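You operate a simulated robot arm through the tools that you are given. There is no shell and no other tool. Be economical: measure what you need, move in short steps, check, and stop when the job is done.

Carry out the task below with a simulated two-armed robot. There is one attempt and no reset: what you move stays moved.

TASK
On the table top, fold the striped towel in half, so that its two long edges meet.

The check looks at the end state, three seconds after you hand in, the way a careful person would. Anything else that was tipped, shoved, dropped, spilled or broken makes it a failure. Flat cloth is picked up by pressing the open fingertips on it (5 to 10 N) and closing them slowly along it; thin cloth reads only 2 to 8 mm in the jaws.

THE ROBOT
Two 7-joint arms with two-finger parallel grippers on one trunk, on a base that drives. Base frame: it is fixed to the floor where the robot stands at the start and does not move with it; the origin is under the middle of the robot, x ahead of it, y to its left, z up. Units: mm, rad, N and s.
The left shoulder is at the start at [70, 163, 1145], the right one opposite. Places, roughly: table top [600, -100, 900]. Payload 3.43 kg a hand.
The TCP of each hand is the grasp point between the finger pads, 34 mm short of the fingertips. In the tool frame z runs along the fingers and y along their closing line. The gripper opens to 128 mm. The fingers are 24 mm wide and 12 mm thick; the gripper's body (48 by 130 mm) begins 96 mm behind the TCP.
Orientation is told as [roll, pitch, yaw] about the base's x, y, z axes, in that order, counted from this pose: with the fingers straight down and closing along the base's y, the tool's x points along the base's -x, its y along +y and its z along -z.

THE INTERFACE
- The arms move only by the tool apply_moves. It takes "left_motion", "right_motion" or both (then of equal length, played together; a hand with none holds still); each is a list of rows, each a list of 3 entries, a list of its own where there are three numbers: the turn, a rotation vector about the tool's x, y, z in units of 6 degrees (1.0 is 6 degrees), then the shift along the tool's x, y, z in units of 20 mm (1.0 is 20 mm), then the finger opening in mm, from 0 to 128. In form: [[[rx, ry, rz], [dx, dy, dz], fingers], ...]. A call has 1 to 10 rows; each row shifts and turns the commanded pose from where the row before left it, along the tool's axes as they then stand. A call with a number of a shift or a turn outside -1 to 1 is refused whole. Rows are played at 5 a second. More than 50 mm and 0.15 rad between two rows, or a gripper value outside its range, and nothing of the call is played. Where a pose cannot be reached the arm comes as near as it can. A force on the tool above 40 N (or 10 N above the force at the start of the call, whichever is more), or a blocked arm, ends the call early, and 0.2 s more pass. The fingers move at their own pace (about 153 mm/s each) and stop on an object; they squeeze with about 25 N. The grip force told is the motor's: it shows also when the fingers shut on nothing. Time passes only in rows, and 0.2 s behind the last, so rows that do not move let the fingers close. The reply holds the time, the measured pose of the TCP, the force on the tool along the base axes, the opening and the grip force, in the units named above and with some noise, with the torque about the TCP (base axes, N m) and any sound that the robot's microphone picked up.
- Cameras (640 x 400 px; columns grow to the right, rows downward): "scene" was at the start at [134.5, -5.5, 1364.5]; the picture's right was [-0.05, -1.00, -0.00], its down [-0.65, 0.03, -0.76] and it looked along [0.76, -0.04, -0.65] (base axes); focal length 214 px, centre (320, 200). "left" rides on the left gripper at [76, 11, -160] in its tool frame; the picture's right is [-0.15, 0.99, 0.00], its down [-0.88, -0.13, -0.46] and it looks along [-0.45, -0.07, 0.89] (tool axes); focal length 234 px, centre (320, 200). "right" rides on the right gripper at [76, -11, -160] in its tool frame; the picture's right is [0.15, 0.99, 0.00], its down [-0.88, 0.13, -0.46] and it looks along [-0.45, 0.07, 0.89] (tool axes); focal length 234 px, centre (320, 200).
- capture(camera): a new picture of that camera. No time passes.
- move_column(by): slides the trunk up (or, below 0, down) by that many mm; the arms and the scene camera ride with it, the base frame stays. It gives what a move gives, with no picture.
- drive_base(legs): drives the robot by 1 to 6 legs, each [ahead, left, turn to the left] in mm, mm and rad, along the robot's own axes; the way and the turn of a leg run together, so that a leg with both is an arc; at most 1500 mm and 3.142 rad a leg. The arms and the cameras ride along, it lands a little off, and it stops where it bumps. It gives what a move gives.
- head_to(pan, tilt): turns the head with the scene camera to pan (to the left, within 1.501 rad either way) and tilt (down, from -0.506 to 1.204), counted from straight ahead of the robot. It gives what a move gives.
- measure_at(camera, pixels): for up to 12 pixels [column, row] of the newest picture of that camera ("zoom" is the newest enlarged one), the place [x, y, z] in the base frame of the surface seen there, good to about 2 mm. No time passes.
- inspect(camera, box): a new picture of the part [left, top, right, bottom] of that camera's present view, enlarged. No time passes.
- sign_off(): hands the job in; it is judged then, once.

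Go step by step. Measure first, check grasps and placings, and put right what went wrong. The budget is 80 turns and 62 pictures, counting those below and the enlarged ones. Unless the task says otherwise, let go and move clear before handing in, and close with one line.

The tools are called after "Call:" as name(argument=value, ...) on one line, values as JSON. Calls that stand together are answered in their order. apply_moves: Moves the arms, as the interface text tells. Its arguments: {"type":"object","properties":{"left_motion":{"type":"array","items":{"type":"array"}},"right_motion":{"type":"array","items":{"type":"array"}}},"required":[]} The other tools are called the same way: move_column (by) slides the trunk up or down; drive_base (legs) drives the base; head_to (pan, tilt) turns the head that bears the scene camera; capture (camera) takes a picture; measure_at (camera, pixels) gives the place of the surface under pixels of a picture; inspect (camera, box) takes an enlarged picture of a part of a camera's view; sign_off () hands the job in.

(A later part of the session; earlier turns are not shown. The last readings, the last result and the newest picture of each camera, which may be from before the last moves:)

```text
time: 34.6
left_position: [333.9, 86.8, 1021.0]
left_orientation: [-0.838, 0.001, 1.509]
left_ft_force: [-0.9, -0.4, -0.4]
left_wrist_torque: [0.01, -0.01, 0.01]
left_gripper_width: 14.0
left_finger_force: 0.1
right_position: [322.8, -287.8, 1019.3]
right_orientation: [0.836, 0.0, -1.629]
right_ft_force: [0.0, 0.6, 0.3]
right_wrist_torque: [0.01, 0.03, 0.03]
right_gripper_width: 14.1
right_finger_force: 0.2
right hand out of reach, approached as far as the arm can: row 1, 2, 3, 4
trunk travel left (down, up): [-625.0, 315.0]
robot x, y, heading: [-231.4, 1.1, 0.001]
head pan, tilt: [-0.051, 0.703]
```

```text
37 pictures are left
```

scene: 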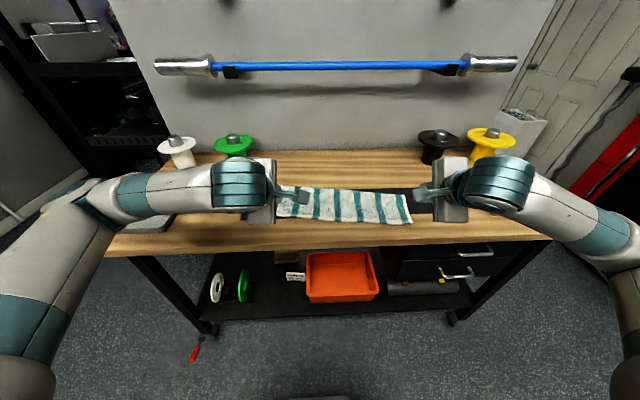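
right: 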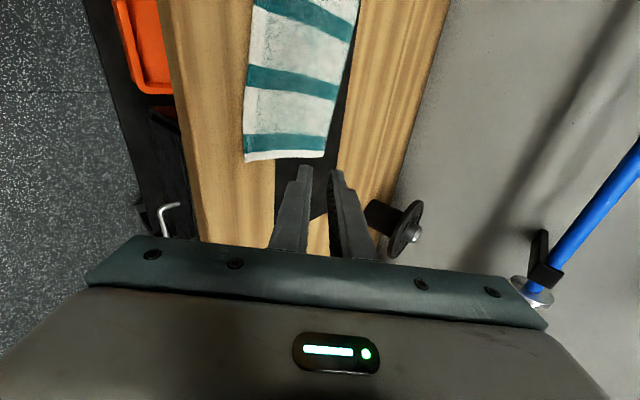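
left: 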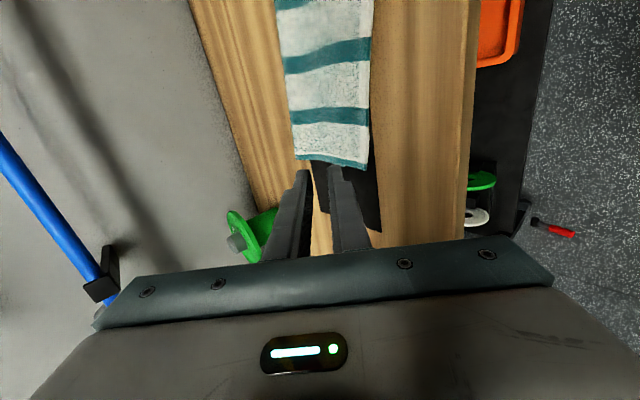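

The towel lies folded and the hands are out. I look closely to compare the two long edges.

Call:
inspect(camera="scene", box=[262, 175, 422, 235])

Call:
inspect(camera="left", box=[250, 0, 410, 190])

Call:
inspect(camera="right", box=[210, 0, 370, 190])

Call:
measure_at(camera="left", pixels=[[366, 165], [369, 120], [371, 60], [372, 20], [373, 168], [298, 152], [288, 90], [280, 30]])

Call:
measure_at(camera="right", pixels=[[246, 160], [247, 110], [250, 60], [254, 10], [243, 160], [323, 156], [337, 90], [350, 30]])

```text
4.00 times, centred on (342, 205) of scene
```

zoom: 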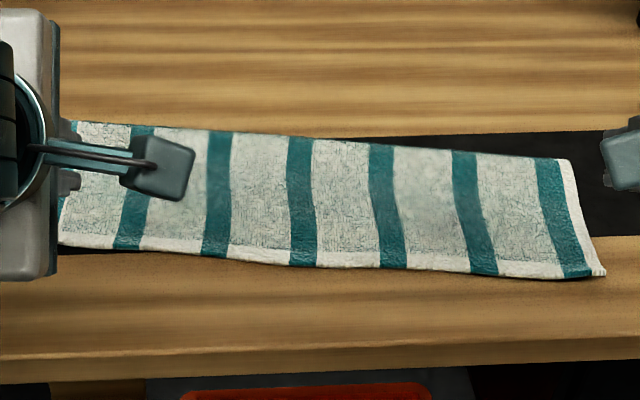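

```text
2.11 times, centred on (330, 95) of left
```

zoom: 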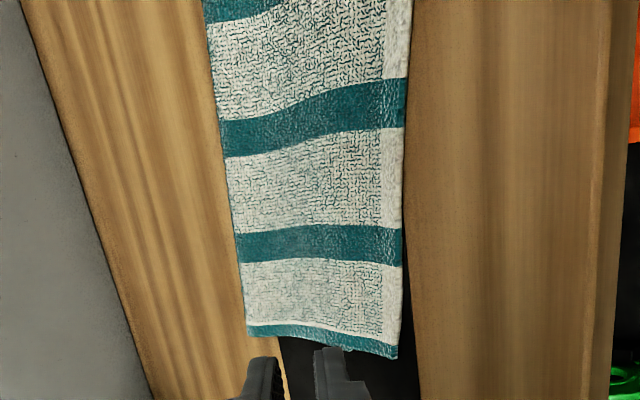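

```text
2.11 times, centred on (290, 95) of right
```

zoom: 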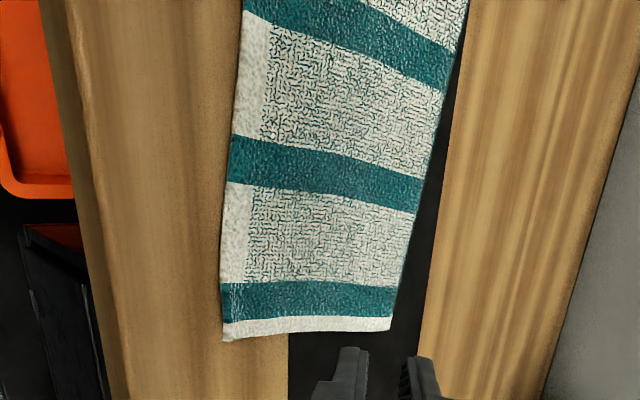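

```text
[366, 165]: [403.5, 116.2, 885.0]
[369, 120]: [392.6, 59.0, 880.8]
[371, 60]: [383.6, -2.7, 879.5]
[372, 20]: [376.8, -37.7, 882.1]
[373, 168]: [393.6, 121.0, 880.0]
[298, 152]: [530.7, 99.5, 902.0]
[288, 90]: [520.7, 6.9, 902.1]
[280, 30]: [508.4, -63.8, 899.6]
```

```text
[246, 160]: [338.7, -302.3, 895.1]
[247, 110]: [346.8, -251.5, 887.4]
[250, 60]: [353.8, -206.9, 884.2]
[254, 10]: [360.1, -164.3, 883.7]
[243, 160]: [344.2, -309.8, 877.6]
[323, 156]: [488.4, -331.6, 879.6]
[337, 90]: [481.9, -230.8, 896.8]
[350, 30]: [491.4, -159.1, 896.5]
```

The upper edge now lies at x≈403 (left) to ≈339 (right), but the lower edge was at ≈435 to 398, so pulling the fingers out dragged the top layer 30–55 mm too far. I bring the hands upright and hover over the overhanging rim to regrasp it.

Call:
apply_moves(left_motion=[[[-1, 0, 0], [0, 0, 0], 20], [[-1, 0, 0], [0, 0, 0], 20], [[-1, 0, 0], [0, 0, 0], 20], [[-1, 0, 0], [0, 0, 0], 20], [[-1, 0, 0], [0, 0, 0], 20], [[-1, 0, 0], [0, 0, 0], 20], [[-1, 0, 0], [0, 0, 0], 20], [[-1, 0, 0], [0, 0, 0], 20]], right_motion=[[[1, 0, 0], [0, 0, 0], 20], [[1, 0, 0], [0, 0, 0], 20], [[1, 0, 0], [0, 0, 0], 20], [[1, 0, 0], [0, 0, 0], 20], [[1, 0, 0], [0, 0, 0], 20], [[1, 0, 0], [0, 0, 0], 20], [[1, 0, 0], [0, 0, 0], 20], [[1, 0, 0], [0, 0, 0], 20]])

Call:
apply_moves(left_motion=[[[0, 0, 0], [0.02, -0.78, 0.6], 20], [[0, 0, 0], [0.02, -0.78, 0.6], 20], [[0, 0, 0], [0.02, -0.78, 0.6], 20], [[0, 0, 0], [0.02, -0.78, 0.6], 20], [[0, 0, 0], [0.02, -0.78, 0.6], 20]], right_motion=[[[0, 0, 0], [0.2, 0.34, 0.6], 20], [[0, 0, 0], [0.2, 0.34, 0.6], 20], [[0, 0, 0], [0.2, 0.34, 0.6], 20], [[0, 0, 0], [0.2, 0.34, 0.6], 20], [[0, 0, 0], [0.2, 0.34, 0.6], 20]])

Call:
capture(camera="left")

Call:
capture(camera="right")

```text
time: 36.4
left_position: [334.3, 87.7, 1021.1]
left_orientation: [0.003, 0.0, 1.509]
left_ft_force: [0.2, 0.2, -0.3]
left_wrist_torque: [-0.01, 0.01, 0.0]
left_gripper_width: 20.1
left_finger_force: 0.0
right_position: [323.7, -287.2, 1018.9]
right_orientation: [-0.003, 0.0, -1.631]
right_ft_force: [-0.1, 0.1, 0.3]
right_wrist_torque: [-0.01, 0.08, -0.01]
right_gripper_width: 20.2
right_finger_force: 0.0
trunk travel left (down, up): [-625.0, 315.0]
robot x, y, heading: [-229.4, -1.5, 0.002]
head pan, tilt: [-0.051, 0.703]
```

```text
time: 37.6
left_position: [411.6, 80.8, 961.6]
left_orientation: [0.002, -0.001, 1.511]
left_ft_force: [0.2, -0.7, 0.2]
left_wrist_torque: [0.0, 0.01, -0.03]
left_gripper_width: 19.9
left_finger_force: 0.1
right_position: [359.1, -270.2, 959.3]
right_orientation: [0.001, 0.0, -1.631]
right_ft_force: [0.1, 0.8, -0.1]
right_wrist_torque: [-0.01, 0.04, 0.0]
right_gripper_width: 19.9
right_finger_force: 0.0
trunk travel left (down, up): [-625.0, 315.0]
robot x, y, heading: [-229.4, -2.9, 0.003]
head pan, tilt: [-0.051, 0.703]
```

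```text
33 pictures are left
```

left: 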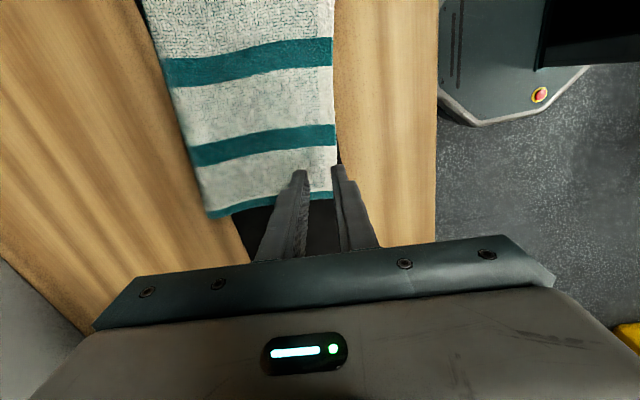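

```text
32 pictures are left
```

right: 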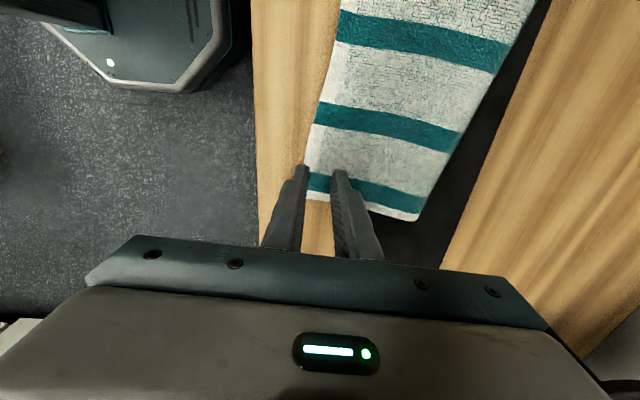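

Call:
measure_at(camera="left", pixels=[[333, 30], [334, 80], [335, 120], [334, 150], [325, 194], [320, 160], [210, 213], [180, 110], [260, 130], [300, 110]])

Call:
measure_at(camera="right", pixels=[[334, 40], [323, 80], [314, 125], [308, 160], [325, 160], [418, 218], [450, 150], [490, 80], [390, 110], [345, 140]])

```text
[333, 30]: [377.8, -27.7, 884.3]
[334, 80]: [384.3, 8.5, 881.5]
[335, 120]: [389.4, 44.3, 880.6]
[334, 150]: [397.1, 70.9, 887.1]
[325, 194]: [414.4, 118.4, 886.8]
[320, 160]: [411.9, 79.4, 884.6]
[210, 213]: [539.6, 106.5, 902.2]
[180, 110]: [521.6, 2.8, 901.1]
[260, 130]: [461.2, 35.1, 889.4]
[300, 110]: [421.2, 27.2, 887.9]
```

```text
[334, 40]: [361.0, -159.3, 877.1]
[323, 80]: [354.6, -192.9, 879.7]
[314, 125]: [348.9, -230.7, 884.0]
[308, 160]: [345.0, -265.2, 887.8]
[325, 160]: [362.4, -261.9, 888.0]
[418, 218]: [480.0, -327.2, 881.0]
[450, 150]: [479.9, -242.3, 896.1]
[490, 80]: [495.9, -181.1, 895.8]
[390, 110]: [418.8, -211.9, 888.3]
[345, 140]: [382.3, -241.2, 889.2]
```

The heights (≈888 at right (325,160)) suggest two layers may lie under the rim, so the lower layer may have moved along. I zoom on both ends of the near edge before touching it.

Call:
inspect(camera="scene", box=[370, 190, 430, 230])

Call:
inspect(camera="scene", box=[250, 180, 340, 230])

Call:
inspect(camera="left", box=[180, 130, 380, 250])

Call:
inspect(camera="right", box=[260, 120, 460, 240])

```text
10.00 times, centred on (400, 210) of scene
```

zoom: 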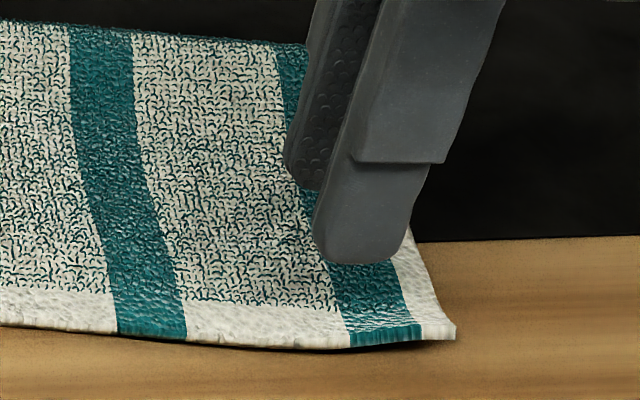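

```text
7.11 times, centred on (295, 205) of scene
```

zoom: 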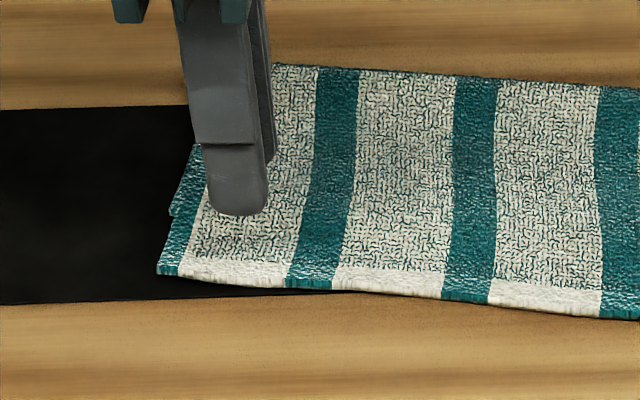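

```text
3.20 times, centred on (280, 190) of left
```

zoom: 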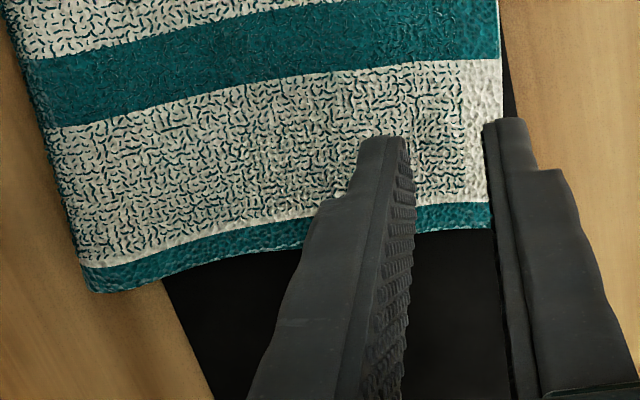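

```text
3.20 times, centred on (360, 180) of right
```

zoom: 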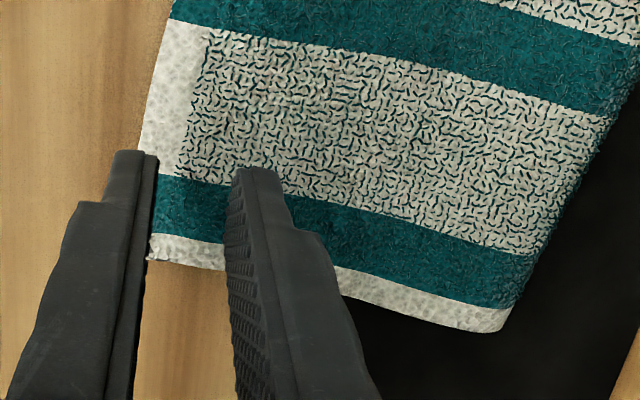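

In the left-end zoom a second corner peeks out at (172,212) beside the top corner (160,270): the lower layer's corner. I measure it with a new scene picture.

Call:
inspect(camera="scene", box=[262, 190, 302, 225])

```text
11.43 times, centred on (282, 208) of scene
```

zoom: 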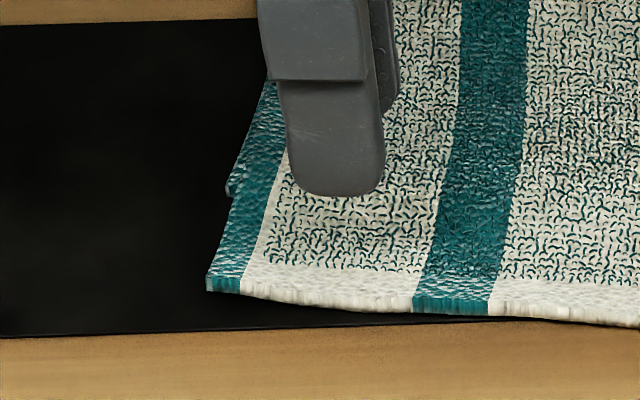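

Call:
measure_at(camera="zoom", pixels=[[229, 190], [235, 185], [245, 150], [240, 175], [210, 285], [215, 280], [230, 290], [222, 200]])

```text
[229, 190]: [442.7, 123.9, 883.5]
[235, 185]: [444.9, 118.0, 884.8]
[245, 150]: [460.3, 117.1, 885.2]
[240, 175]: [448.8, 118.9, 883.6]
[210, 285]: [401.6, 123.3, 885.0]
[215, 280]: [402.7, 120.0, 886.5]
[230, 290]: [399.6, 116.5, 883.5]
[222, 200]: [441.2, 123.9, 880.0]
```

The lower layer's corner is at x≈442 and the top corner at ≈401: an overhang of about 40 mm left and about 58 mm right. The fingers sit well over the single-layer rim, so I descend to press.

Call:
apply_moves(left_motion=[[[0, 0, 0], [0, 0, 0.7], 20], [[0, 0, 0], [0, 0, 0.7], 20], [[0, 0, 0], [0, 0, 0.5], 20], [[0, 0, 0], [0, 0, 0.2], 20], [[0, 0, 0], [0, 0, 0.1], 20], [[0, 0, 0], [0, 0, 0], 20]], right_motion=[[[0, 0, 0], [0, 0, 0.7], 20], [[0, 0, 0], [0, 0, 0.7], 20], [[0, 0, 0], [0, 0, 0.4], 20], [[0, 0, 0], [0, 0, 0.2], 20], [[0, 0, 0], [0, 0, 0.1], 20], [[0, 0, 0], [0, 0, 0], 20]])

```text
time: 39.0
left_position: [410.2, 80.5, 917.3]
left_orientation: [-0.001, 0.001, 1.509]
left_ft_force: [0.1, -0.6, 1.2]
left_wrist_torque: [-0.04, -0.05, -0.03]
left_gripper_width: 20.0
left_finger_force: 0.4
right_position: [358.2, -268.8, 919.4]
right_orientation: [0.003, 0.001, -1.632]
right_ft_force: [2.8, -3.0, 16.6]
right_wrist_torque: [-0.13, -0.34, -0.04]
right_gripper_width: 21.0
right_finger_force: 0.6
trunk travel left (down, up): [-625.0, 315.0]
robot x, y, heading: [-230.6, -3.8, 0.001]
head pan, tilt: [-0.051, 0.703]
```

Left barely touches, right presses a bit hard (16.6 N). I adjust left down 2 mm and right up 1 mm.

Call:
apply_moves(left_motion=[[[0, 0, 0], [0, 0, 0.08], 20], [[0, 0, 0], [0, 0, 0], 20]], right_motion=[[[0, 0, 0], [0, 0, -0.05], 20], [[0, 0, 0], [0, 0, 0], 20]])

```text
time: 39.6
left_position: [410.5, 80.7, 918.0]
left_orientation: [0.0, 0.0, 1.51]
left_ft_force: [0.6, 0.1, 5.6]
left_wrist_torque: [-0.05, -0.08, -0.01]
left_gripper_width: 20.2
left_finger_force: 0.1
right_position: [355.5, -269.0, 920.4]
right_orientation: [0.005, -0.001, -1.631]
right_ft_force: [-3.5, 0.2, 13.7]
right_wrist_torque: [-0.03, -0.04, 0.0]
right_gripper_width: 17.7
right_finger_force: 0.0
trunk travel left (down, up): [-625.0, 315.0]
robot x, y, heading: [-230.7, 2.5, 0.005]
head pan, tilt: [-0.051, 0.703]
```

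Call:
apply_moves(left_motion=[[[0, 0, 0], [0, 0, 0.04], 18], [[0, 0, 0], [0, 0, 0], 16], [[0, 0, 0], [0, 0, 0], 14], [[0, 0, 0], [0, 0, 0], 12], [[0, 0, 0], [0, 0, 0], 10], [[0, 0, 0], [0, 0, 0], 8], [[0, 0, 0], [0, 0, 0], 6], [[0, 0, 0], [0, 0, 0], 3], [[0, 0, 0], [0, 0, 0], 0], [[0, 0, 0], [0, 0, 0], 0]], right_motion=[[[0, 0, 0], [0, 0, -0.06], 18], [[0, 0, 0], [0, 0, 0], 16], [[0, 0, 0], [0, 0, 0], 14], [[0, 0, 0], [0, 0, 0], 12], [[0, 0, 0], [0, 0, 0], 10], [[0, 0, 0], [0, 0, 0], 8], [[0, 0, 0], [0, 0, 0], 6], [[0, 0, 0], [0, 0, 0], 3], [[0, 0, 0], [0, 0, 0], 0], [[0, 0, 0], [0, 0, 0], 0]])

Call:
apply_moves(left_motion=[[[0, 0, 0], [0, 0, -0.7], 0], [[0, 0, 0], [0, 0, -0.7], 0], [[0, 0, 0], [0, -0.2, -0.7], 0]], right_motion=[[[0, 0, 0], [0, 0, -0.7], 0], [[0, 0, 0], [0, 0, -0.7], 0], [[0, 0, 0], [0, 0.2, -0.7], 0]])

Call:
capture(camera="right")

Call:
inspect(camera="scene", box=[250, 150, 430, 250])

```text
time: 41.8
left_position: [410.1, 80.8, 916.7]
left_orientation: [-0.001, 0.0, 1.51]
left_ft_force: [2.5, -0.2, 15.3]
left_wrist_torque: [-0.05, -0.16, -0.04]
left_gripper_width: 4.0
left_finger_force: 24.9
right_position: [356.5, -269.0, 919.8]
right_orientation: [0.003, 0.0, -1.632]
right_ft_force: [1.1, 0.9, 7.9]
right_wrist_torque: [0.01, -0.07, 0.02]
right_gripper_width: 3.7
right_finger_force: 25.5
trunk travel left (down, up): [-625.0, 315.0]
robot x, y, heading: [-232.1, -1.3, -0.001]
head pan, tilt: [-0.051, 0.703]
```

```text
time: 42.6
left_position: [415.5, 80.9, 956.6]
left_orientation: [0.002, 0.0, 1.509]
left_ft_force: [0.8, 0.0, 0.8]
left_wrist_torque: [-0.02, 0.06, -0.01]
left_gripper_width: 3.9
left_finger_force: 24.6
right_position: [361.7, -270.0, 959.5]
right_orientation: [-0.001, 0.001, -1.632]
right_ft_force: [0.1, -0.1, -0.5]
right_wrist_torque: [0.0, 0.01, 0.01]
right_gripper_width: 3.1
right_finger_force: 25.6
trunk travel left (down, up): [-625.0, 315.0]
robot x, y, heading: [-224.1, 0.5, 0.002]
head pan, tilt: [-0.051, 0.703]
```

```text
26 pictures are left
```

right: 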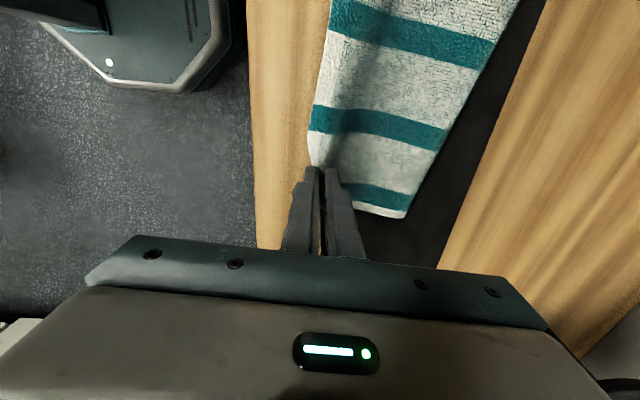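

```text
3.56 times, centred on (340, 200) of scene
```

zoom: 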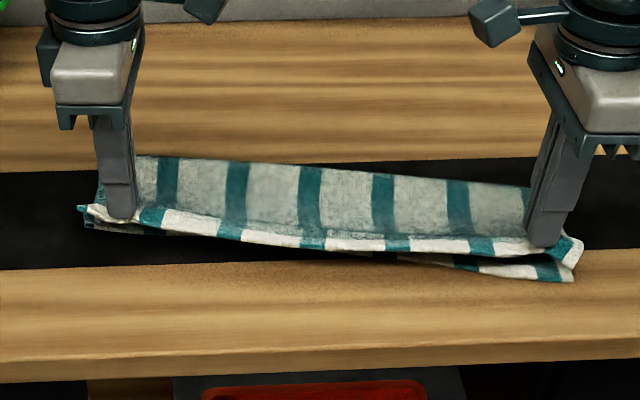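

Both grasps hold the top layer only. The lower layer now shows beneath at the right end (570,280); I measure its edge.

Call:
measure_at(camera="zoom", pixels=[[565, 279], [540, 278], [500, 274], [460, 267], [420, 260], [90, 228], [100, 231], [130, 234], [160, 236], [400, 174], [200, 160], [525, 188]])

Call:
inspect(camera="scene", box=[360, 195, 430, 240])

Call:
inspect(camera="scene", box=[260, 190, 330, 235])

```text
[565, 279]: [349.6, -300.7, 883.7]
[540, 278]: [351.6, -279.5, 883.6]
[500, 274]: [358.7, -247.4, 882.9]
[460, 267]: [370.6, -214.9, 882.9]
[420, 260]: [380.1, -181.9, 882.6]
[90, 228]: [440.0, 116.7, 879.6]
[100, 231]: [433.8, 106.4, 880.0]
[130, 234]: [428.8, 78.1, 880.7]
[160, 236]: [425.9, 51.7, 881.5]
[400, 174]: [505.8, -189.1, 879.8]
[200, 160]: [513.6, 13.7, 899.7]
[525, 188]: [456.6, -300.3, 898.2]
```

```text
8.89 times, centred on (395, 218) of scene
```

zoom: 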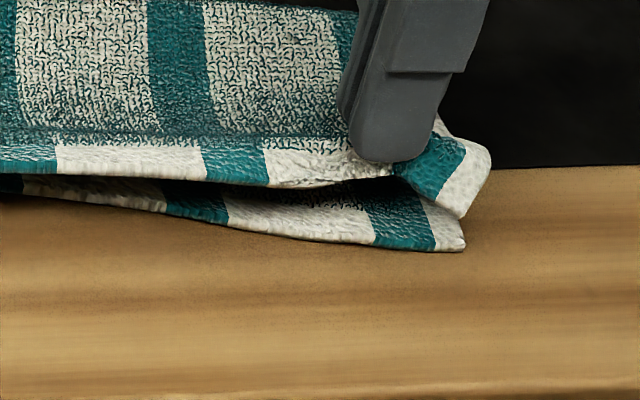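

```text
8.89 times, centred on (295, 212) of scene
```

zoom: 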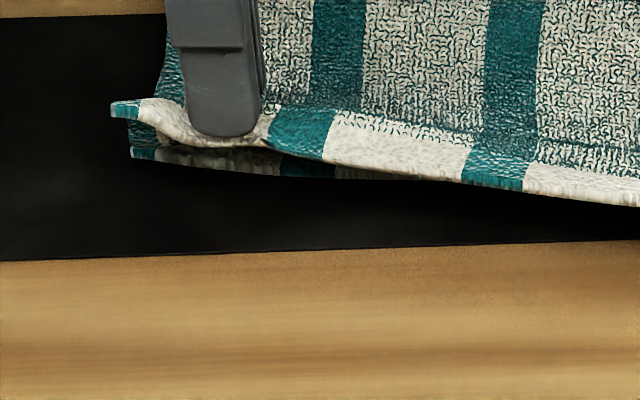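

The lower edge runs from (438,117) to (350,-300), the top one from about (400,116) to (340,-302). I lift the top layer up over the fold line again so it straightens, then will lay it onto the lower edge.

Call:
apply_moves(left_motion=[[[0, 0, 0], [0, -0.94, -0.44], 0], [[0, 0, 0], [0, -0.94, -0.44], 0], [[0, 0, 0], [0, -0.94, -0.44], 0], [[0, 0, 0], [0, -0.94, -0.44], 0], [[0, 0, 0], [0, -0.94, -0.44], 0], [[0, 0, 0], [0, -0.94, -0.44], 0], [[0, 0, 0], [0, -0.94, -0.44], 0], [[0, 0, 0], [0, -0.94, -0.44], 0]], right_motion=[[[0, 0, 0], [0.03, 0.72, -0.44], 0], [[0, 0, 0], [0.03, 0.72, -0.44], 0], [[0, 0, 0], [0.03, 0.72, -0.44], 0], [[0, 0, 0], [0.03, 0.72, -0.44], 0], [[0, 0, 0], [0.03, 0.72, -0.44], 0], [[0, 0, 0], [0.03, 0.72, -0.44], 0], [[0, 0, 0], [0.03, 0.72, -0.44], 0], [[0, 0, 0], [0.03, 0.72, -0.44], 0]])

Call:
inspect(camera="scene", box=[240, 140, 440, 250])

```text
time: 44.4
left_position: [566.9, 70.0, 1028.4]
left_orientation: [-0.001, -0.002, 1.509]
left_ft_force: [-0.6, 0.3, -0.1]
left_wrist_torque: [-0.03, 0.0, -0.05]
left_gripper_width: 3.8
left_finger_force: 25.1
right_position: [476.6, -272.8, 1032.0]
right_orientation: [0.0, 0.002, -1.631]
right_ft_force: [-0.5, 1.0, -0.6]
right_wrist_torque: [0.03, 0.01, -0.01]
right_gripper_width: 3.3
right_finger_force: 24.5
trunk travel left (down, up): [-625.0, 315.0]
robot x, y, heading: [-231.0, -1.8, -0.005]
head pan, tilt: [-0.051, 0.703]
```

```text
3.20 times, centred on (340, 195) of scene
```

zoom: 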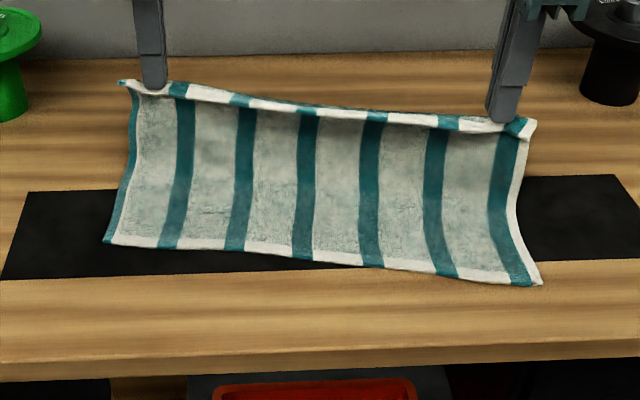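

The top layer now stands up straight and the whole lower near edge is in view (105,243) to (540,285). I measure it and the fold.

Call:
measure_at(camera="zoom", pixels=[[107, 242], [140, 244], [165, 246], [235, 249], [310, 259], [380, 265], [440, 274], [500, 280], [536, 284], [132, 150], [128, 180], [523, 200]])

```text
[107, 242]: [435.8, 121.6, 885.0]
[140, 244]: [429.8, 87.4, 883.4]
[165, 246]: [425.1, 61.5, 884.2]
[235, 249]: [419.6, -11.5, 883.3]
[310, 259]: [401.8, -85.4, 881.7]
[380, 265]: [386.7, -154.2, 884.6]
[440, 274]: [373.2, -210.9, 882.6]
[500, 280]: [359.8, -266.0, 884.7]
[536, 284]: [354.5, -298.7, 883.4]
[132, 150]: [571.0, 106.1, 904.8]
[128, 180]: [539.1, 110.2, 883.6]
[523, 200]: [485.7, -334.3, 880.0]
```

The lower edge is at x≈428 beside the left grip (y≈80) and ≈359 beside the right (y≈-268). I swing both hands back down, to pinch targets x≈441 and ≈371, about 13 mm inside the edge as gripped.

Call:
apply_moves(left_motion=[[[0, 0, 0], [-0.017, 0.8, 0.2], 0], [[0, 0, 0], [-0.017, 0.8, 0.2], 0], [[0, 0, 0], [-0.017, 0.8, 0.2], 0], [[0, 0, 0], [-0.017, 0.85, 0.65], 0], [[0, 0, 0], [-0.017, 0.85, 0.65], 0], [[0, 0, 0], [-0.017, 0.6, 0.8], 0], [[0, 0, 0], [-0.017, 0.6, 0.8], 0], [[0, 0, 0], [-0.017, 0.5, 0.7], 0], [[0, 0, 0], [-0.017, 0.5, 0.7], 0]], right_motion=[[[0, 0, 0], [0, -0.675, 0.2], 0], [[0, 0, 0], [0, -0.675, 0.2], 0], [[0, 0, 0], [0, -0.675, 0.2], 0], [[0, 0, 0], [0, -0.715, 0.65], 0], [[0, 0, 0], [0, -0.715, 0.65], 0], [[0, 0, 0], [0, -0.5, 0.8], 0], [[0, 0, 0], [0, -0.5, 0.8], 0], [[0, 0, 0], [0, -0.42, 0.7], 0], [[0, 0, 0], [0, -0.42, 0.7], 0]])

Call:
inspect(camera="scene", box=[250, 150, 430, 250])

```text
time: 46.4
left_position: [439.4, 81.5, 929.2]
left_orientation: [-0.001, 0.001, 1.509]
left_ft_force: [-0.4, -0.7, 1.3]
left_wrist_torque: [0.01, -0.01, -0.01]
left_gripper_width: 3.7
left_finger_force: 25.6
right_position: [372.0, -266.4, 933.4]
right_orientation: [-0.002, 0.0, -1.632]
right_ft_force: [0.0, 0.3, 0.0]
right_wrist_torque: [0.01, 0.01, 0.0]
right_gripper_width: 3.1
right_finger_force: 24.5
trunk travel left (down, up): [-625.0, 315.0]
robot x, y, heading: [-230.2, -0.3, -0.001]
head pan, tilt: [-0.051, 0.703]
```

```text
3.56 times, centred on (340, 200) of scene
```

zoom: 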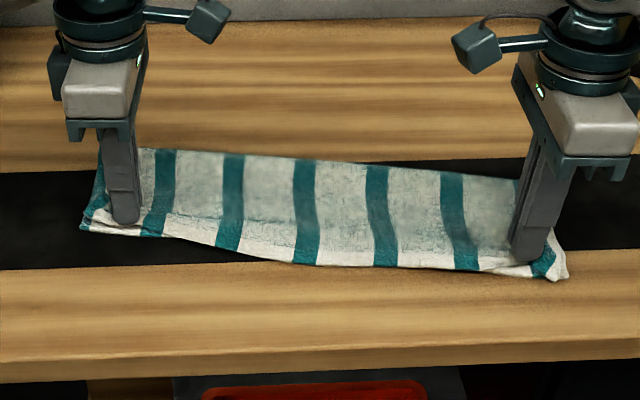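

Both corners lie over the lower corners. I lower the last few millimetres, open gently and lift straight up.

Call:
apply_moves(left_motion=[[[0, 0, 0], [0, 0, 0.3], 0], [[0, 0, 0], [0, 0, 0], 4], [[0, 0, 0], [0, 0, 0], 8], [[0, 0, 0], [0, 0, 0], 12], [[0, 0, 0], [0, 0, -0.2], 16], [[0, 0, 0], [0, 0, -0.5], 18], [[0, 0, 0], [0, 0, -0.8], 18], [[0, 0, 0], [0, 0, -1], 18], [[0, 0, 0], [0, 0, -1], 18], [[0, 0, 0], [0, 0, -1], 18]], right_motion=[[[0, 0, 0], [0, 0, 0.45], 0], [[0, 0, 0], [0, 0, 0], 4], [[0, 0, 0], [0, 0, 0], 8], [[0, 0, 0], [0, 0, 0], 12], [[0, 0, 0], [0, 0, -0.2], 16], [[0, 0, 0], [0, 0, -0.5], 18], [[0, 0, 0], [0, 0, -0.8], 18], [[0, 0, 0], [0, 0, -1], 18], [[0, 0, 0], [0, 0, -1], 18], [[0, 0, 0], [0, 0, -1], 18]])

Call:
inspect(camera="scene", box=[250, 160, 430, 240])

Call:
capture(camera="left")

Call:
capture(camera="right")

```text
time: 48.6
left_position: [440.2, 80.7, 1015.5]
left_orientation: [0.0, -0.001, 1.509]
left_ft_force: [0.6, 0.0, 0.2]
left_wrist_torque: [-0.02, -0.04, 0.01]
left_gripper_width: 17.9
left_finger_force: 0.1
right_position: [370.6, -266.2, 1016.4]
right_orientation: [0.0, 0.0, -1.631]
right_ft_force: [0.1, -0.4, -1.7]
right_wrist_torque: [0.0, -0.01, -0.01]
right_gripper_width: 17.8
right_finger_force: 0.0
trunk travel left (down, up): [-625.0, 315.0]
robot x, y, heading: [-228.5, -2.1, -0.002]
head pan, tilt: [-0.051, 0.703]
```

```text
3.56 times, centred on (340, 200) of scene
```

zoom: 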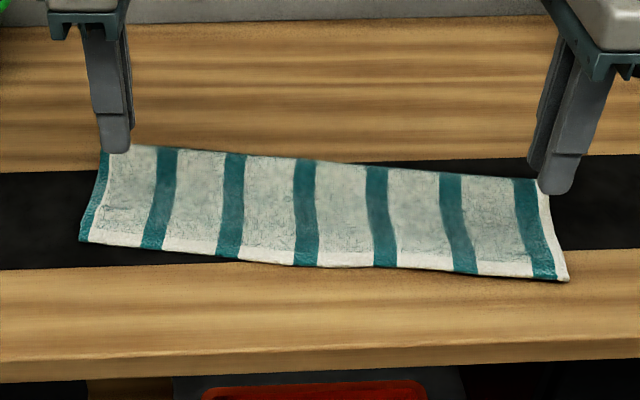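

```text
19 pictures are left
```

left: 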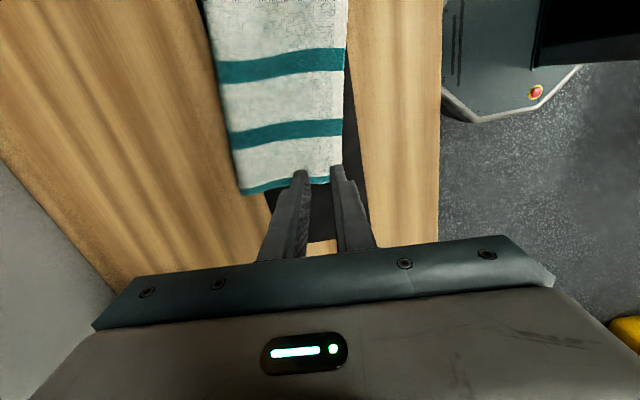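

```text
18 pictures are left
```

right: 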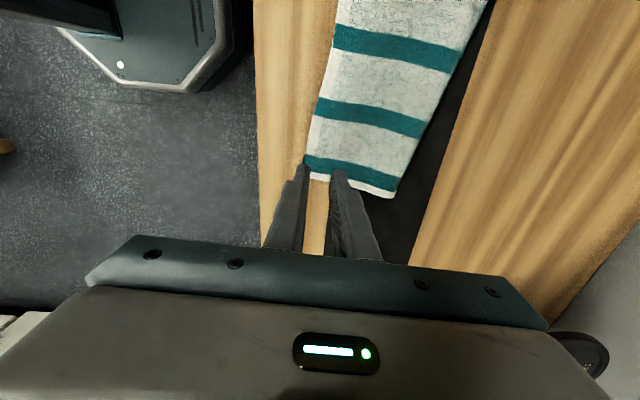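

Now it lies flat. I measure the top edge against the lower edge's known line, and zoom on both ends for a peeking layer.

Call:
measure_at(camera="zoom", pixels=[[82, 240], [110, 244], [160, 250], [230, 257], [300, 264], [380, 266], [450, 270], [520, 275], [566, 279], [290, 159], [130, 148], [500, 177]])

Call:
inspect(camera="scene", box=[265, 195, 325, 235])

Call:
inspect(camera="scene", box=[365, 205, 425, 245])

```text
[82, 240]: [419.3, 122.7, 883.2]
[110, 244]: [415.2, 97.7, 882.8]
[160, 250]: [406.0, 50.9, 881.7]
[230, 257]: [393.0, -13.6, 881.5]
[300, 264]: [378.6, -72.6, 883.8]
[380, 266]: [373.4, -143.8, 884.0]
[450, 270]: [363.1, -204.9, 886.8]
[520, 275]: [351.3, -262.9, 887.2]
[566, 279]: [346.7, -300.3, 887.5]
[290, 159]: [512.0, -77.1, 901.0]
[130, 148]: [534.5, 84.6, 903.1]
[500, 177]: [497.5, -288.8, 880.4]
```

```text
10.00 times, centred on (295, 215) of scene
```

zoom: 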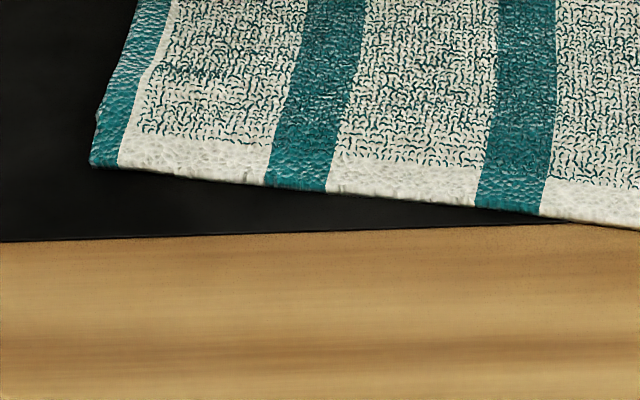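

```text
10.00 times, centred on (395, 225) of scene
```

zoom: 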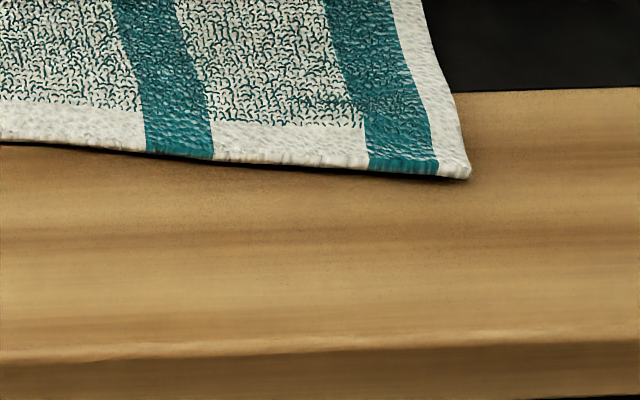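

The top edge overhangs the lower one by about 17 mm at the left, 25 mm in the middle and 8 mm at the right. I regrasp the top layer at quarter points (y≈50 and ≈-215) to shift it back.

Call:
apply_moves(left_motion=[[[0, 0, 0], [0.54, 0.33, 0], 20], [[0, 0, 0], [0.54, 0.33, 0], 20], [[0, 0, 0], [0.54, 0.33, 0], 20], [[0, 0, 0], [0, 0, 1], 20], [[0, 0, 0], [0, 0, 1], 20], [[0, 0, 0], [0, 0, 1], 20], [[0, 0, 0], [0, 0, 1], 20], [[0, 0, 0], [0, 0, 0.5], 20], [[0, 0, 0], [0, 0, 0], 20]], right_motion=[[[0, 0, 0], [0.85, -0.01, 0], 20], [[0, 0, 0], [0.85, -0.01, 0], 20], [[0, 0, 0], [0.85, -0.01, 0], 20], [[0, 0, 0], [0, 0, 1], 20], [[0, 0, 0], [0, 0, 1], 20], [[0, 0, 0], [0, 0, 1], 20], [[0, 0, 0], [0, 0, 1], 20], [[0, 0, 0], [0, 0, 0.45], 20], [[0, 0, 0], [0, 0, 0], 20]])

Call:
capture(camera="scene")

Call:
capture(camera="left")

Call:
capture(camera="right")

```text
time: 50.6
left_position: [418.9, 52.4, 924.9]
left_orientation: [-0.002, -0.002, 1.511]
left_ft_force: [0.3, -0.3, 0.9]
left_wrist_torque: [-0.02, 0.01, 0.01]
left_gripper_width: 20.1
left_finger_force: 0.1
right_position: [373.6, -214.5, 925.4]
right_orientation: [-0.001, 0.0, -1.632]
right_ft_force: [-0.1, -0.2, -0.3]
right_wrist_torque: [-0.03, 0.01, -0.02]
right_gripper_width: 19.7
right_finger_force: 0.0
trunk travel left (down, up): [-625.0, 315.0]
robot x, y, heading: [-232.7, 0.5, -0.002]
head pan, tilt: [-0.051, 0.703]
```

```text
15 pictures are left
```

scene: 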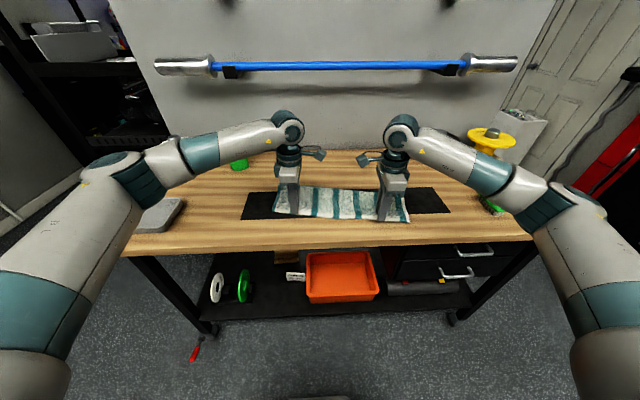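

```text
14 pictures are left
```

left: 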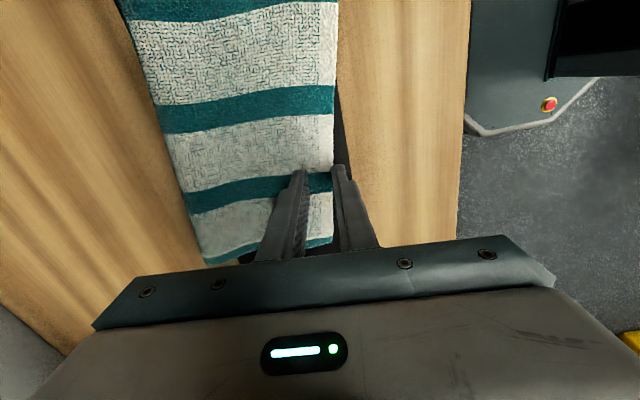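

```text
13 pictures are left
```

right: 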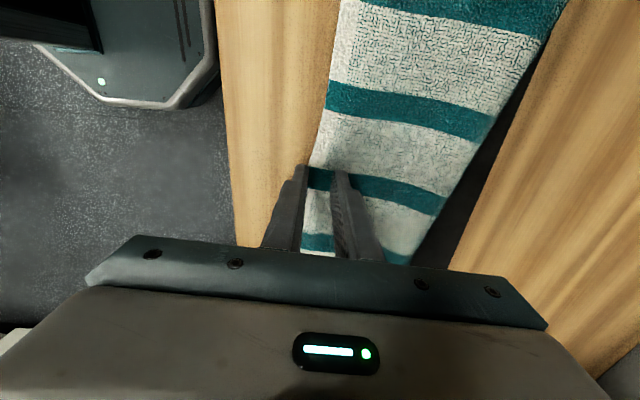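

Both hands straddle the rim as planned. I go down 5 mm in small steps to press.

Call:
apply_moves(left_motion=[[[0, 0, 0], [0, 0, 0.15], 20], [[0, 0, 0], [0, 0, 0.1], 20], [[0, 0, 0], [0, 0, 0.05], 20], [[0, 0, 0], [0, 0, 0], 20]], right_motion=[[[0, 0, 0], [0, 0, 0.15], 20], [[0, 0, 0], [0, 0, 0.1], 20], [[0, 0, 0], [0, 0, 0.05], 20], [[0, 0, 0], [0, 0, 0], 20]])

```text
time: 51.6
left_position: [417.5, 50.9, 918.7]
left_orientation: [-0.001, 0.0, 1.508]
left_ft_force: [1.5, 0.7, 7.7]
left_wrist_torque: [-0.03, -0.17, -0.01]
left_gripper_width: 21.0
left_finger_force: 0.7
right_position: [373.1, -214.9, 920.2]
right_orientation: [0.002, 0.001, -1.633]
right_ft_force: [2.1, -0.4, 5.3]
right_wrist_torque: [-0.03, -0.13, -0.01]
right_gripper_width: 20.8
right_finger_force: 0.5
trunk travel left (down, up): [-625.0, 315.0]
robot x, y, heading: [-228.7, 1.9, 0.0]
head pan, tilt: [-0.051, 0.703]
```

Both press at 5–8 N. I close slowly and lift 30 mm with a small forward motion.

Call:
apply_moves(left_motion=[[[0, 0, 0], [0, 0, 0], 18], [[0, 0, 0], [0, 0, 0], 16], [[0, 0, 0], [0, 0, 0], 14], [[0, 0, 0], [0, 0, 0], 12], [[0, 0, 0], [0, 0, 0], 10], [[0, 0, 0], [0, 0, 0], 8], [[0, 0, 0], [0, 0, 0], 6], [[0, 0, 0], [0, 0, 0], 3], [[0, 0, 0], [0, 0, 0], 0], [[0, 0, 0], [0, 0, 0], 0]], right_motion=[[[0, 0, 0], [0, 0, 0], 18], [[0, 0, 0], [0, 0, 0], 16], [[0, 0, 0], [0, 0, 0], 14], [[0, 0, 0], [0, 0, 0], 12], [[0, 0, 0], [0, 0, 0], 10], [[0, 0, 0], [0, 0, 0], 8], [[0, 0, 0], [0, 0, 0], 6], [[0, 0, 0], [0, 0, 0], 3], [[0, 0, 0], [0, 0, 0], 0], [[0, 0, 0], [0, 0, 0], 0]])

Call:
apply_moves(left_motion=[[[0, 0, 0], [0, -0.2, -0.7], 0], [[0, 0, 0], [0, -0.7, -0.9], 0], [[0, 0, 0], [0, -0.9, -0.9], 0], [[0, 0, 0], [0, -0.9, -0.7], 0]], right_motion=[[[0, 0, 0], [0, 0.2, -0.7], 0], [[0, 0, 0], [0, 0.7, -0.9], 0], [[0, 0, 0], [0, 0.9, -0.9], 0], [[0, 0, 0], [0, 0.9, -0.7], 0]])

Call:
inspect(camera="scene", box=[250, 160, 430, 240])

```text
time: 53.8
left_position: [416.1, 50.6, 919.3]
left_orientation: [-0.003, -0.001, 1.51]
left_ft_force: [1.0, -0.9, 10.3]
left_wrist_torque: [-0.01, -0.09, -0.01]
left_gripper_width: 0.1
left_finger_force: 25.0
right_position: [372.8, -214.9, 920.6]
right_orientation: [0.001, -0.001, -1.632]
right_ft_force: [1.1, 0.5, 4.6]
right_wrist_torque: [0.04, -0.05, -0.02]
right_gripper_width: 3.7
right_finger_force: 25.4
trunk travel left (down, up): [-625.0, 315.0]
robot x, y, heading: [-226.0, 2.5, 0.002]
head pan, tilt: [-0.051, 0.703]
```

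```text
time: 54.8
left_position: [472.4, 45.9, 981.9]
left_orientation: [0.0, 0.0, 1.511]
left_ft_force: [0.4, -0.5, 0.4]
left_wrist_torque: [-0.01, 0.0, -0.03]
left_gripper_width: 0.2
left_finger_force: 24.7
right_position: [427.5, -218.3, 983.6]
right_orientation: [0.001, 0.001, -1.631]
right_ft_force: [-1.0, 0.6, 0.5]
right_wrist_torque: [-0.02, 0.03, -0.02]
right_gripper_width: 4.0
right_finger_force: 24.8
trunk travel left (down, up): [-625.0, 315.0]
robot x, y, heading: [-234.4, -1.3, 0.006]
head pan, tilt: [-0.051, 0.703]
```

```text
3.56 times, centred on (340, 200) of scene
```

zoom: 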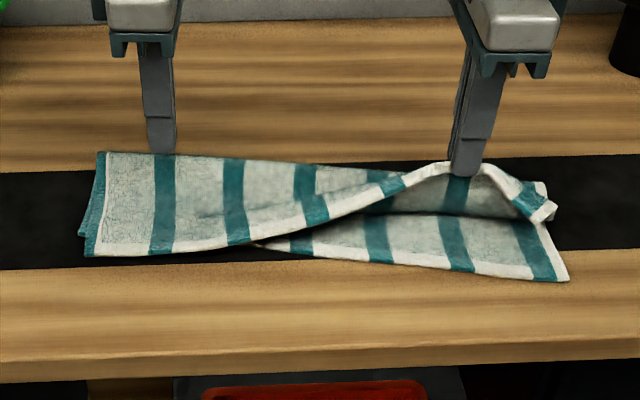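

The left fingers shut on nothing (0.1 mm); the right holds. I measure the lower edge now in view at the right and the top edge at the left before correcting.

Call:
measure_at(camera="zoom", pixels=[[567, 280], [540, 277], [500, 271], [450, 266], [400, 261], [350, 257], [300, 252], [260, 246], [88, 254], [120, 254], [170, 251], [82, 232]])

```text
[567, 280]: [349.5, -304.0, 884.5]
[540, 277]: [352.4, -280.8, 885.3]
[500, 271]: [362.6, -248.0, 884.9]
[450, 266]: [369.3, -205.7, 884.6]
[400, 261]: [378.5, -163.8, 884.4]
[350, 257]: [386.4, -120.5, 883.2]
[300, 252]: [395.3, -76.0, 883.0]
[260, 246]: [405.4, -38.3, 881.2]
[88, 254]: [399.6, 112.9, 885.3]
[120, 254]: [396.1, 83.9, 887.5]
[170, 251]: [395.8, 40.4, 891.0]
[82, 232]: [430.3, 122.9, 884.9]
```

I lay the right grip down onto the lower edge (target x≈390) and keep it held, while the left hand moves over its rim at y≈60 and opens.

Call:
apply_moves(left_motion=[[[0, 0, 0], [-0.1, 0.63, 0.1], 0], [[0, 0, 0], [-0.1, 0.63, 0.1], 12], [[0, 0, 0], [-0.1, 0.63, 0.2], 24], [[0, 0, 0], [-0.1, 0.63, 0.2], 24], [[0, 0, 0], [-0.1, 0.63, 0.3], 24], [[0, 0, 0], [0, 0, 0], 24]], right_motion=[[[0, 0, 0], [0, -0.375, 0.3], 0], [[0, 0, 0], [0, -0.375, 0.4], 0], [[0, 0, 0], [0, -0.375, 0.6], 0], [[0, 0, 0], [0, -0.375, 0.8], 0], [[0, 0, 0], [0, -0.375, 0.8], 0], [[0, 0, 0], [0, 0, 0], 0]])

Call:
capture(camera="left")

Call:
inspect(camera="scene", box=[250, 170, 430, 240])

```text
time: 56.2
left_position: [410.9, 59.2, 964.6]
left_orientation: [-0.001, 0.0, 1.509]
left_ft_force: [0.0, 0.0, 0.2]
left_wrist_torque: [-0.02, 0.01, -0.03]
left_gripper_width: 24.0
left_finger_force: 0.1
right_position: [391.1, -214.4, 925.5]
right_orientation: [-0.001, 0.0, -1.633]
right_ft_force: [0.3, 0.1, -0.3]
right_wrist_torque: [-0.01, -0.01, -0.03]
right_gripper_width: 3.9
right_finger_force: 25.7
trunk travel left (down, up): [-625.0, 315.0]
robot x, y, heading: [-231.0, 0.7, 0.001]
head pan, tilt: [-0.051, 0.703]
```

```text
11 pictures are left
```

left: 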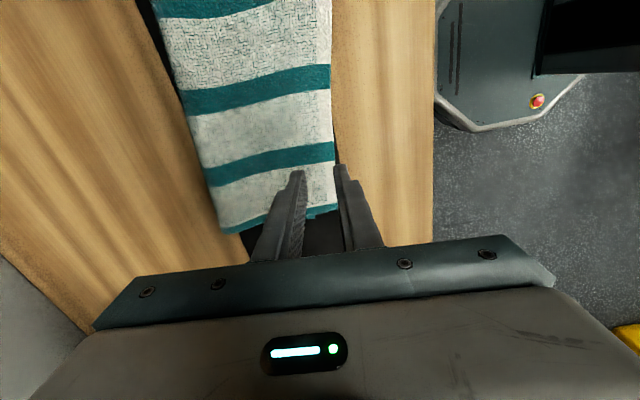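

```text
3.56 times, centred on (340, 205) of scene
```

zoom: 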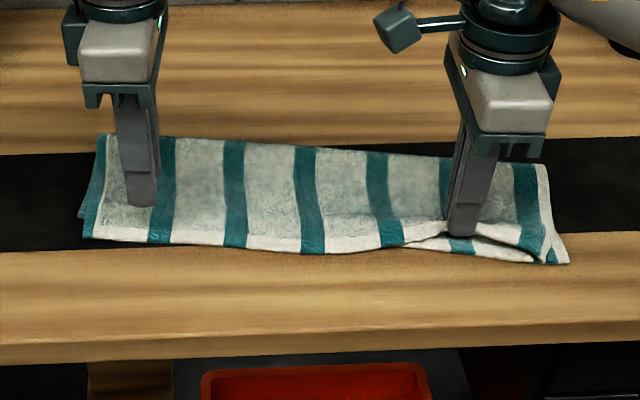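

The right rim is held on the lower edge. I measure the left rim near the fingers.

Call:
measure_at(camera="left", pixels=[[331, 90], [333, 120], [334, 150], [328, 160], [333, 205], [310, 150]])

Call:
measure_at(camera="zoom", pixels=[[85, 236], [120, 239], [160, 242], [220, 246], [300, 251], [370, 248], [81, 215], [450, 250], [555, 262], [420, 247]])

```text
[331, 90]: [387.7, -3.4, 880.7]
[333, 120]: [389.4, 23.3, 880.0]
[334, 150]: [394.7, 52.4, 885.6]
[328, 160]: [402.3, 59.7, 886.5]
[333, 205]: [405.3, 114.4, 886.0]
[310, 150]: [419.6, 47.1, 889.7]
```

```text
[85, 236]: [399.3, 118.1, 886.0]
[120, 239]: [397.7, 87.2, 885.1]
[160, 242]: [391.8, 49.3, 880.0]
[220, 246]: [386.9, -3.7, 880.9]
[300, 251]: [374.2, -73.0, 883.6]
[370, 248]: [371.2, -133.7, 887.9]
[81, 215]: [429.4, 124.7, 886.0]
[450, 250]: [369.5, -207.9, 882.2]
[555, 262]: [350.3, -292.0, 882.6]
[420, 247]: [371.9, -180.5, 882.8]
```

The left top edge is at x≈396 against ≈420 for the lower edge. I press with the fingers 17 mm inside the rim, a firmer bite than before.

Call:
apply_moves(left_motion=[[[0, 0, 0], [0, -0.1, 0.9], 24], [[0, 0, 0], [0, 0, 0.9], 24], [[0, 0, 0], [0, 0, 0.3], 24], [[0, 0, 0], [0, 0, 0.15], 24], [[0, 0, 0], [0, 0, 0.1], 24], [[0, 0, 0], [0, 0, 0], 24]])

```text
time: 57.6
left_position: [411.0, 62.1, 919.4]
left_orientation: [-0.003, 0.0, 1.511]
left_ft_force: [-1.9, 0.3, 12.7]
left_wrist_torque: [0.0, -0.14, 0.02]
left_gripper_width: 23.0
left_finger_force: 0.0
right_position: [389.9, -214.1, 928.1]
right_orientation: [0.004, -0.001, -1.632]
right_ft_force: [-0.2, -0.4, -0.1]
right_wrist_torque: [0.02, -0.02, -0.01]
right_gripper_width: 3.8
right_finger_force: 25.3
trunk travel left (down, up): [-625.0, 315.0]
robot x, y, heading: [-232.2, -1.3, 0.004]
head pan, tilt: [-0.051, 0.703]
```

Call:
apply_moves(left_motion=[[[0, 0, 0], [0, 0, 0], 21], [[0, 0, 0], [0, 0, 0], 18], [[0, 0, 0], [0, 0, 0], 16], [[0, 0, 0], [0, 0, 0], 14], [[0, 0, 0], [0, 0, 0], 12], [[0, 0, 0], [0, 0, 0], 9], [[0, 0, 0], [0, 0, 0], 6], [[0, 0, 0], [0, 0, 0], 3], [[0, 0, 0], [0, 0, 0], 0], [[0, 0, 0], [0, 0, 0], 0]])

```text
time: 59.8
left_position: [411.7, 60.6, 918.7]
left_orientation: [-0.003, 0.0, 1.51]
left_ft_force: [3.1, 0.1, 19.5]
left_wrist_torque: [-0.03, -0.25, -0.01]
left_gripper_width: 4.8
left_finger_force: 25.2
right_position: [389.6, -214.7, 927.1]
right_orientation: [0.002, 0.002, -1.632]
right_ft_force: [1.0, 0.9, 0.3]
right_wrist_torque: [-0.01, -0.04, 0.0]
right_gripper_width: 3.7
right_finger_force: 25.6
trunk travel left (down, up): [-625.0, 315.0]
robot x, y, heading: [-230.2, -4.1, -0.002]
head pan, tilt: [-0.051, 0.703]
```

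The left grip holds (4.8 mm). I lift both hands together up and forward so the top layer straightens again, then look.

Call:
apply_moves(left_motion=[[[0, 0, 0], [0, -0.3, -0.9], 0], [[0, 0, 0], [0, -0.7, -0.9], 0], [[0, 0, 0], [0, -0.9, -0.8], 0], [[0, 0, 0], [0, -0.9, -0.7], 0], [[0, 0, 0], [0, -0.9, -0.6], 0], [[0, 0, 0], [0, -0.9, -0.4], 0]], right_motion=[[[0, 0, 0], [0, 0.1, -0.8], 0], [[0, 0, 0], [0, 0.6, -0.8], 0], [[0, 0, 0], [0, 0.8, -0.8], 0], [[0, 0, 0], [0, 0.8, -0.7], 0], [[0, 0, 0], [0, 0.8, -0.6], 0], [[0, 0, 0], [0, 0.8, -0.4], 0]])

Call:
inspect(camera="scene", box=[250, 150, 430, 240])

```text
time: 61.2
left_position: [503.9, 56.6, 1003.4]
left_orientation: [0.003, -0.001, 1.509]
left_ft_force: [-1.0, 0.6, -0.3]
left_wrist_torque: [0.01, 0.01, 0.0]
left_gripper_width: 4.1
left_finger_force: 25.1
right_position: [468.6, -221.6, 1006.3]
right_orientation: [-0.001, 0.001, -1.633]
right_ft_force: [-0.4, -0.5, 0.1]
right_wrist_torque: [-0.01, 0.03, -0.02]
right_gripper_width: 3.7
right_finger_force: 25.2
trunk travel left (down, up): [-625.0, 315.0]
robot x, y, heading: [-230.9, 0.9, -0.001]
head pan, tilt: [-0.051, 0.703]
```

```text
3.56 times, centred on (340, 195) of scene
```

zoom: 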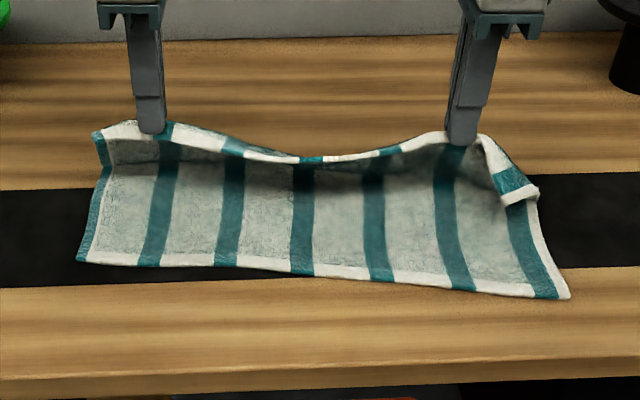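

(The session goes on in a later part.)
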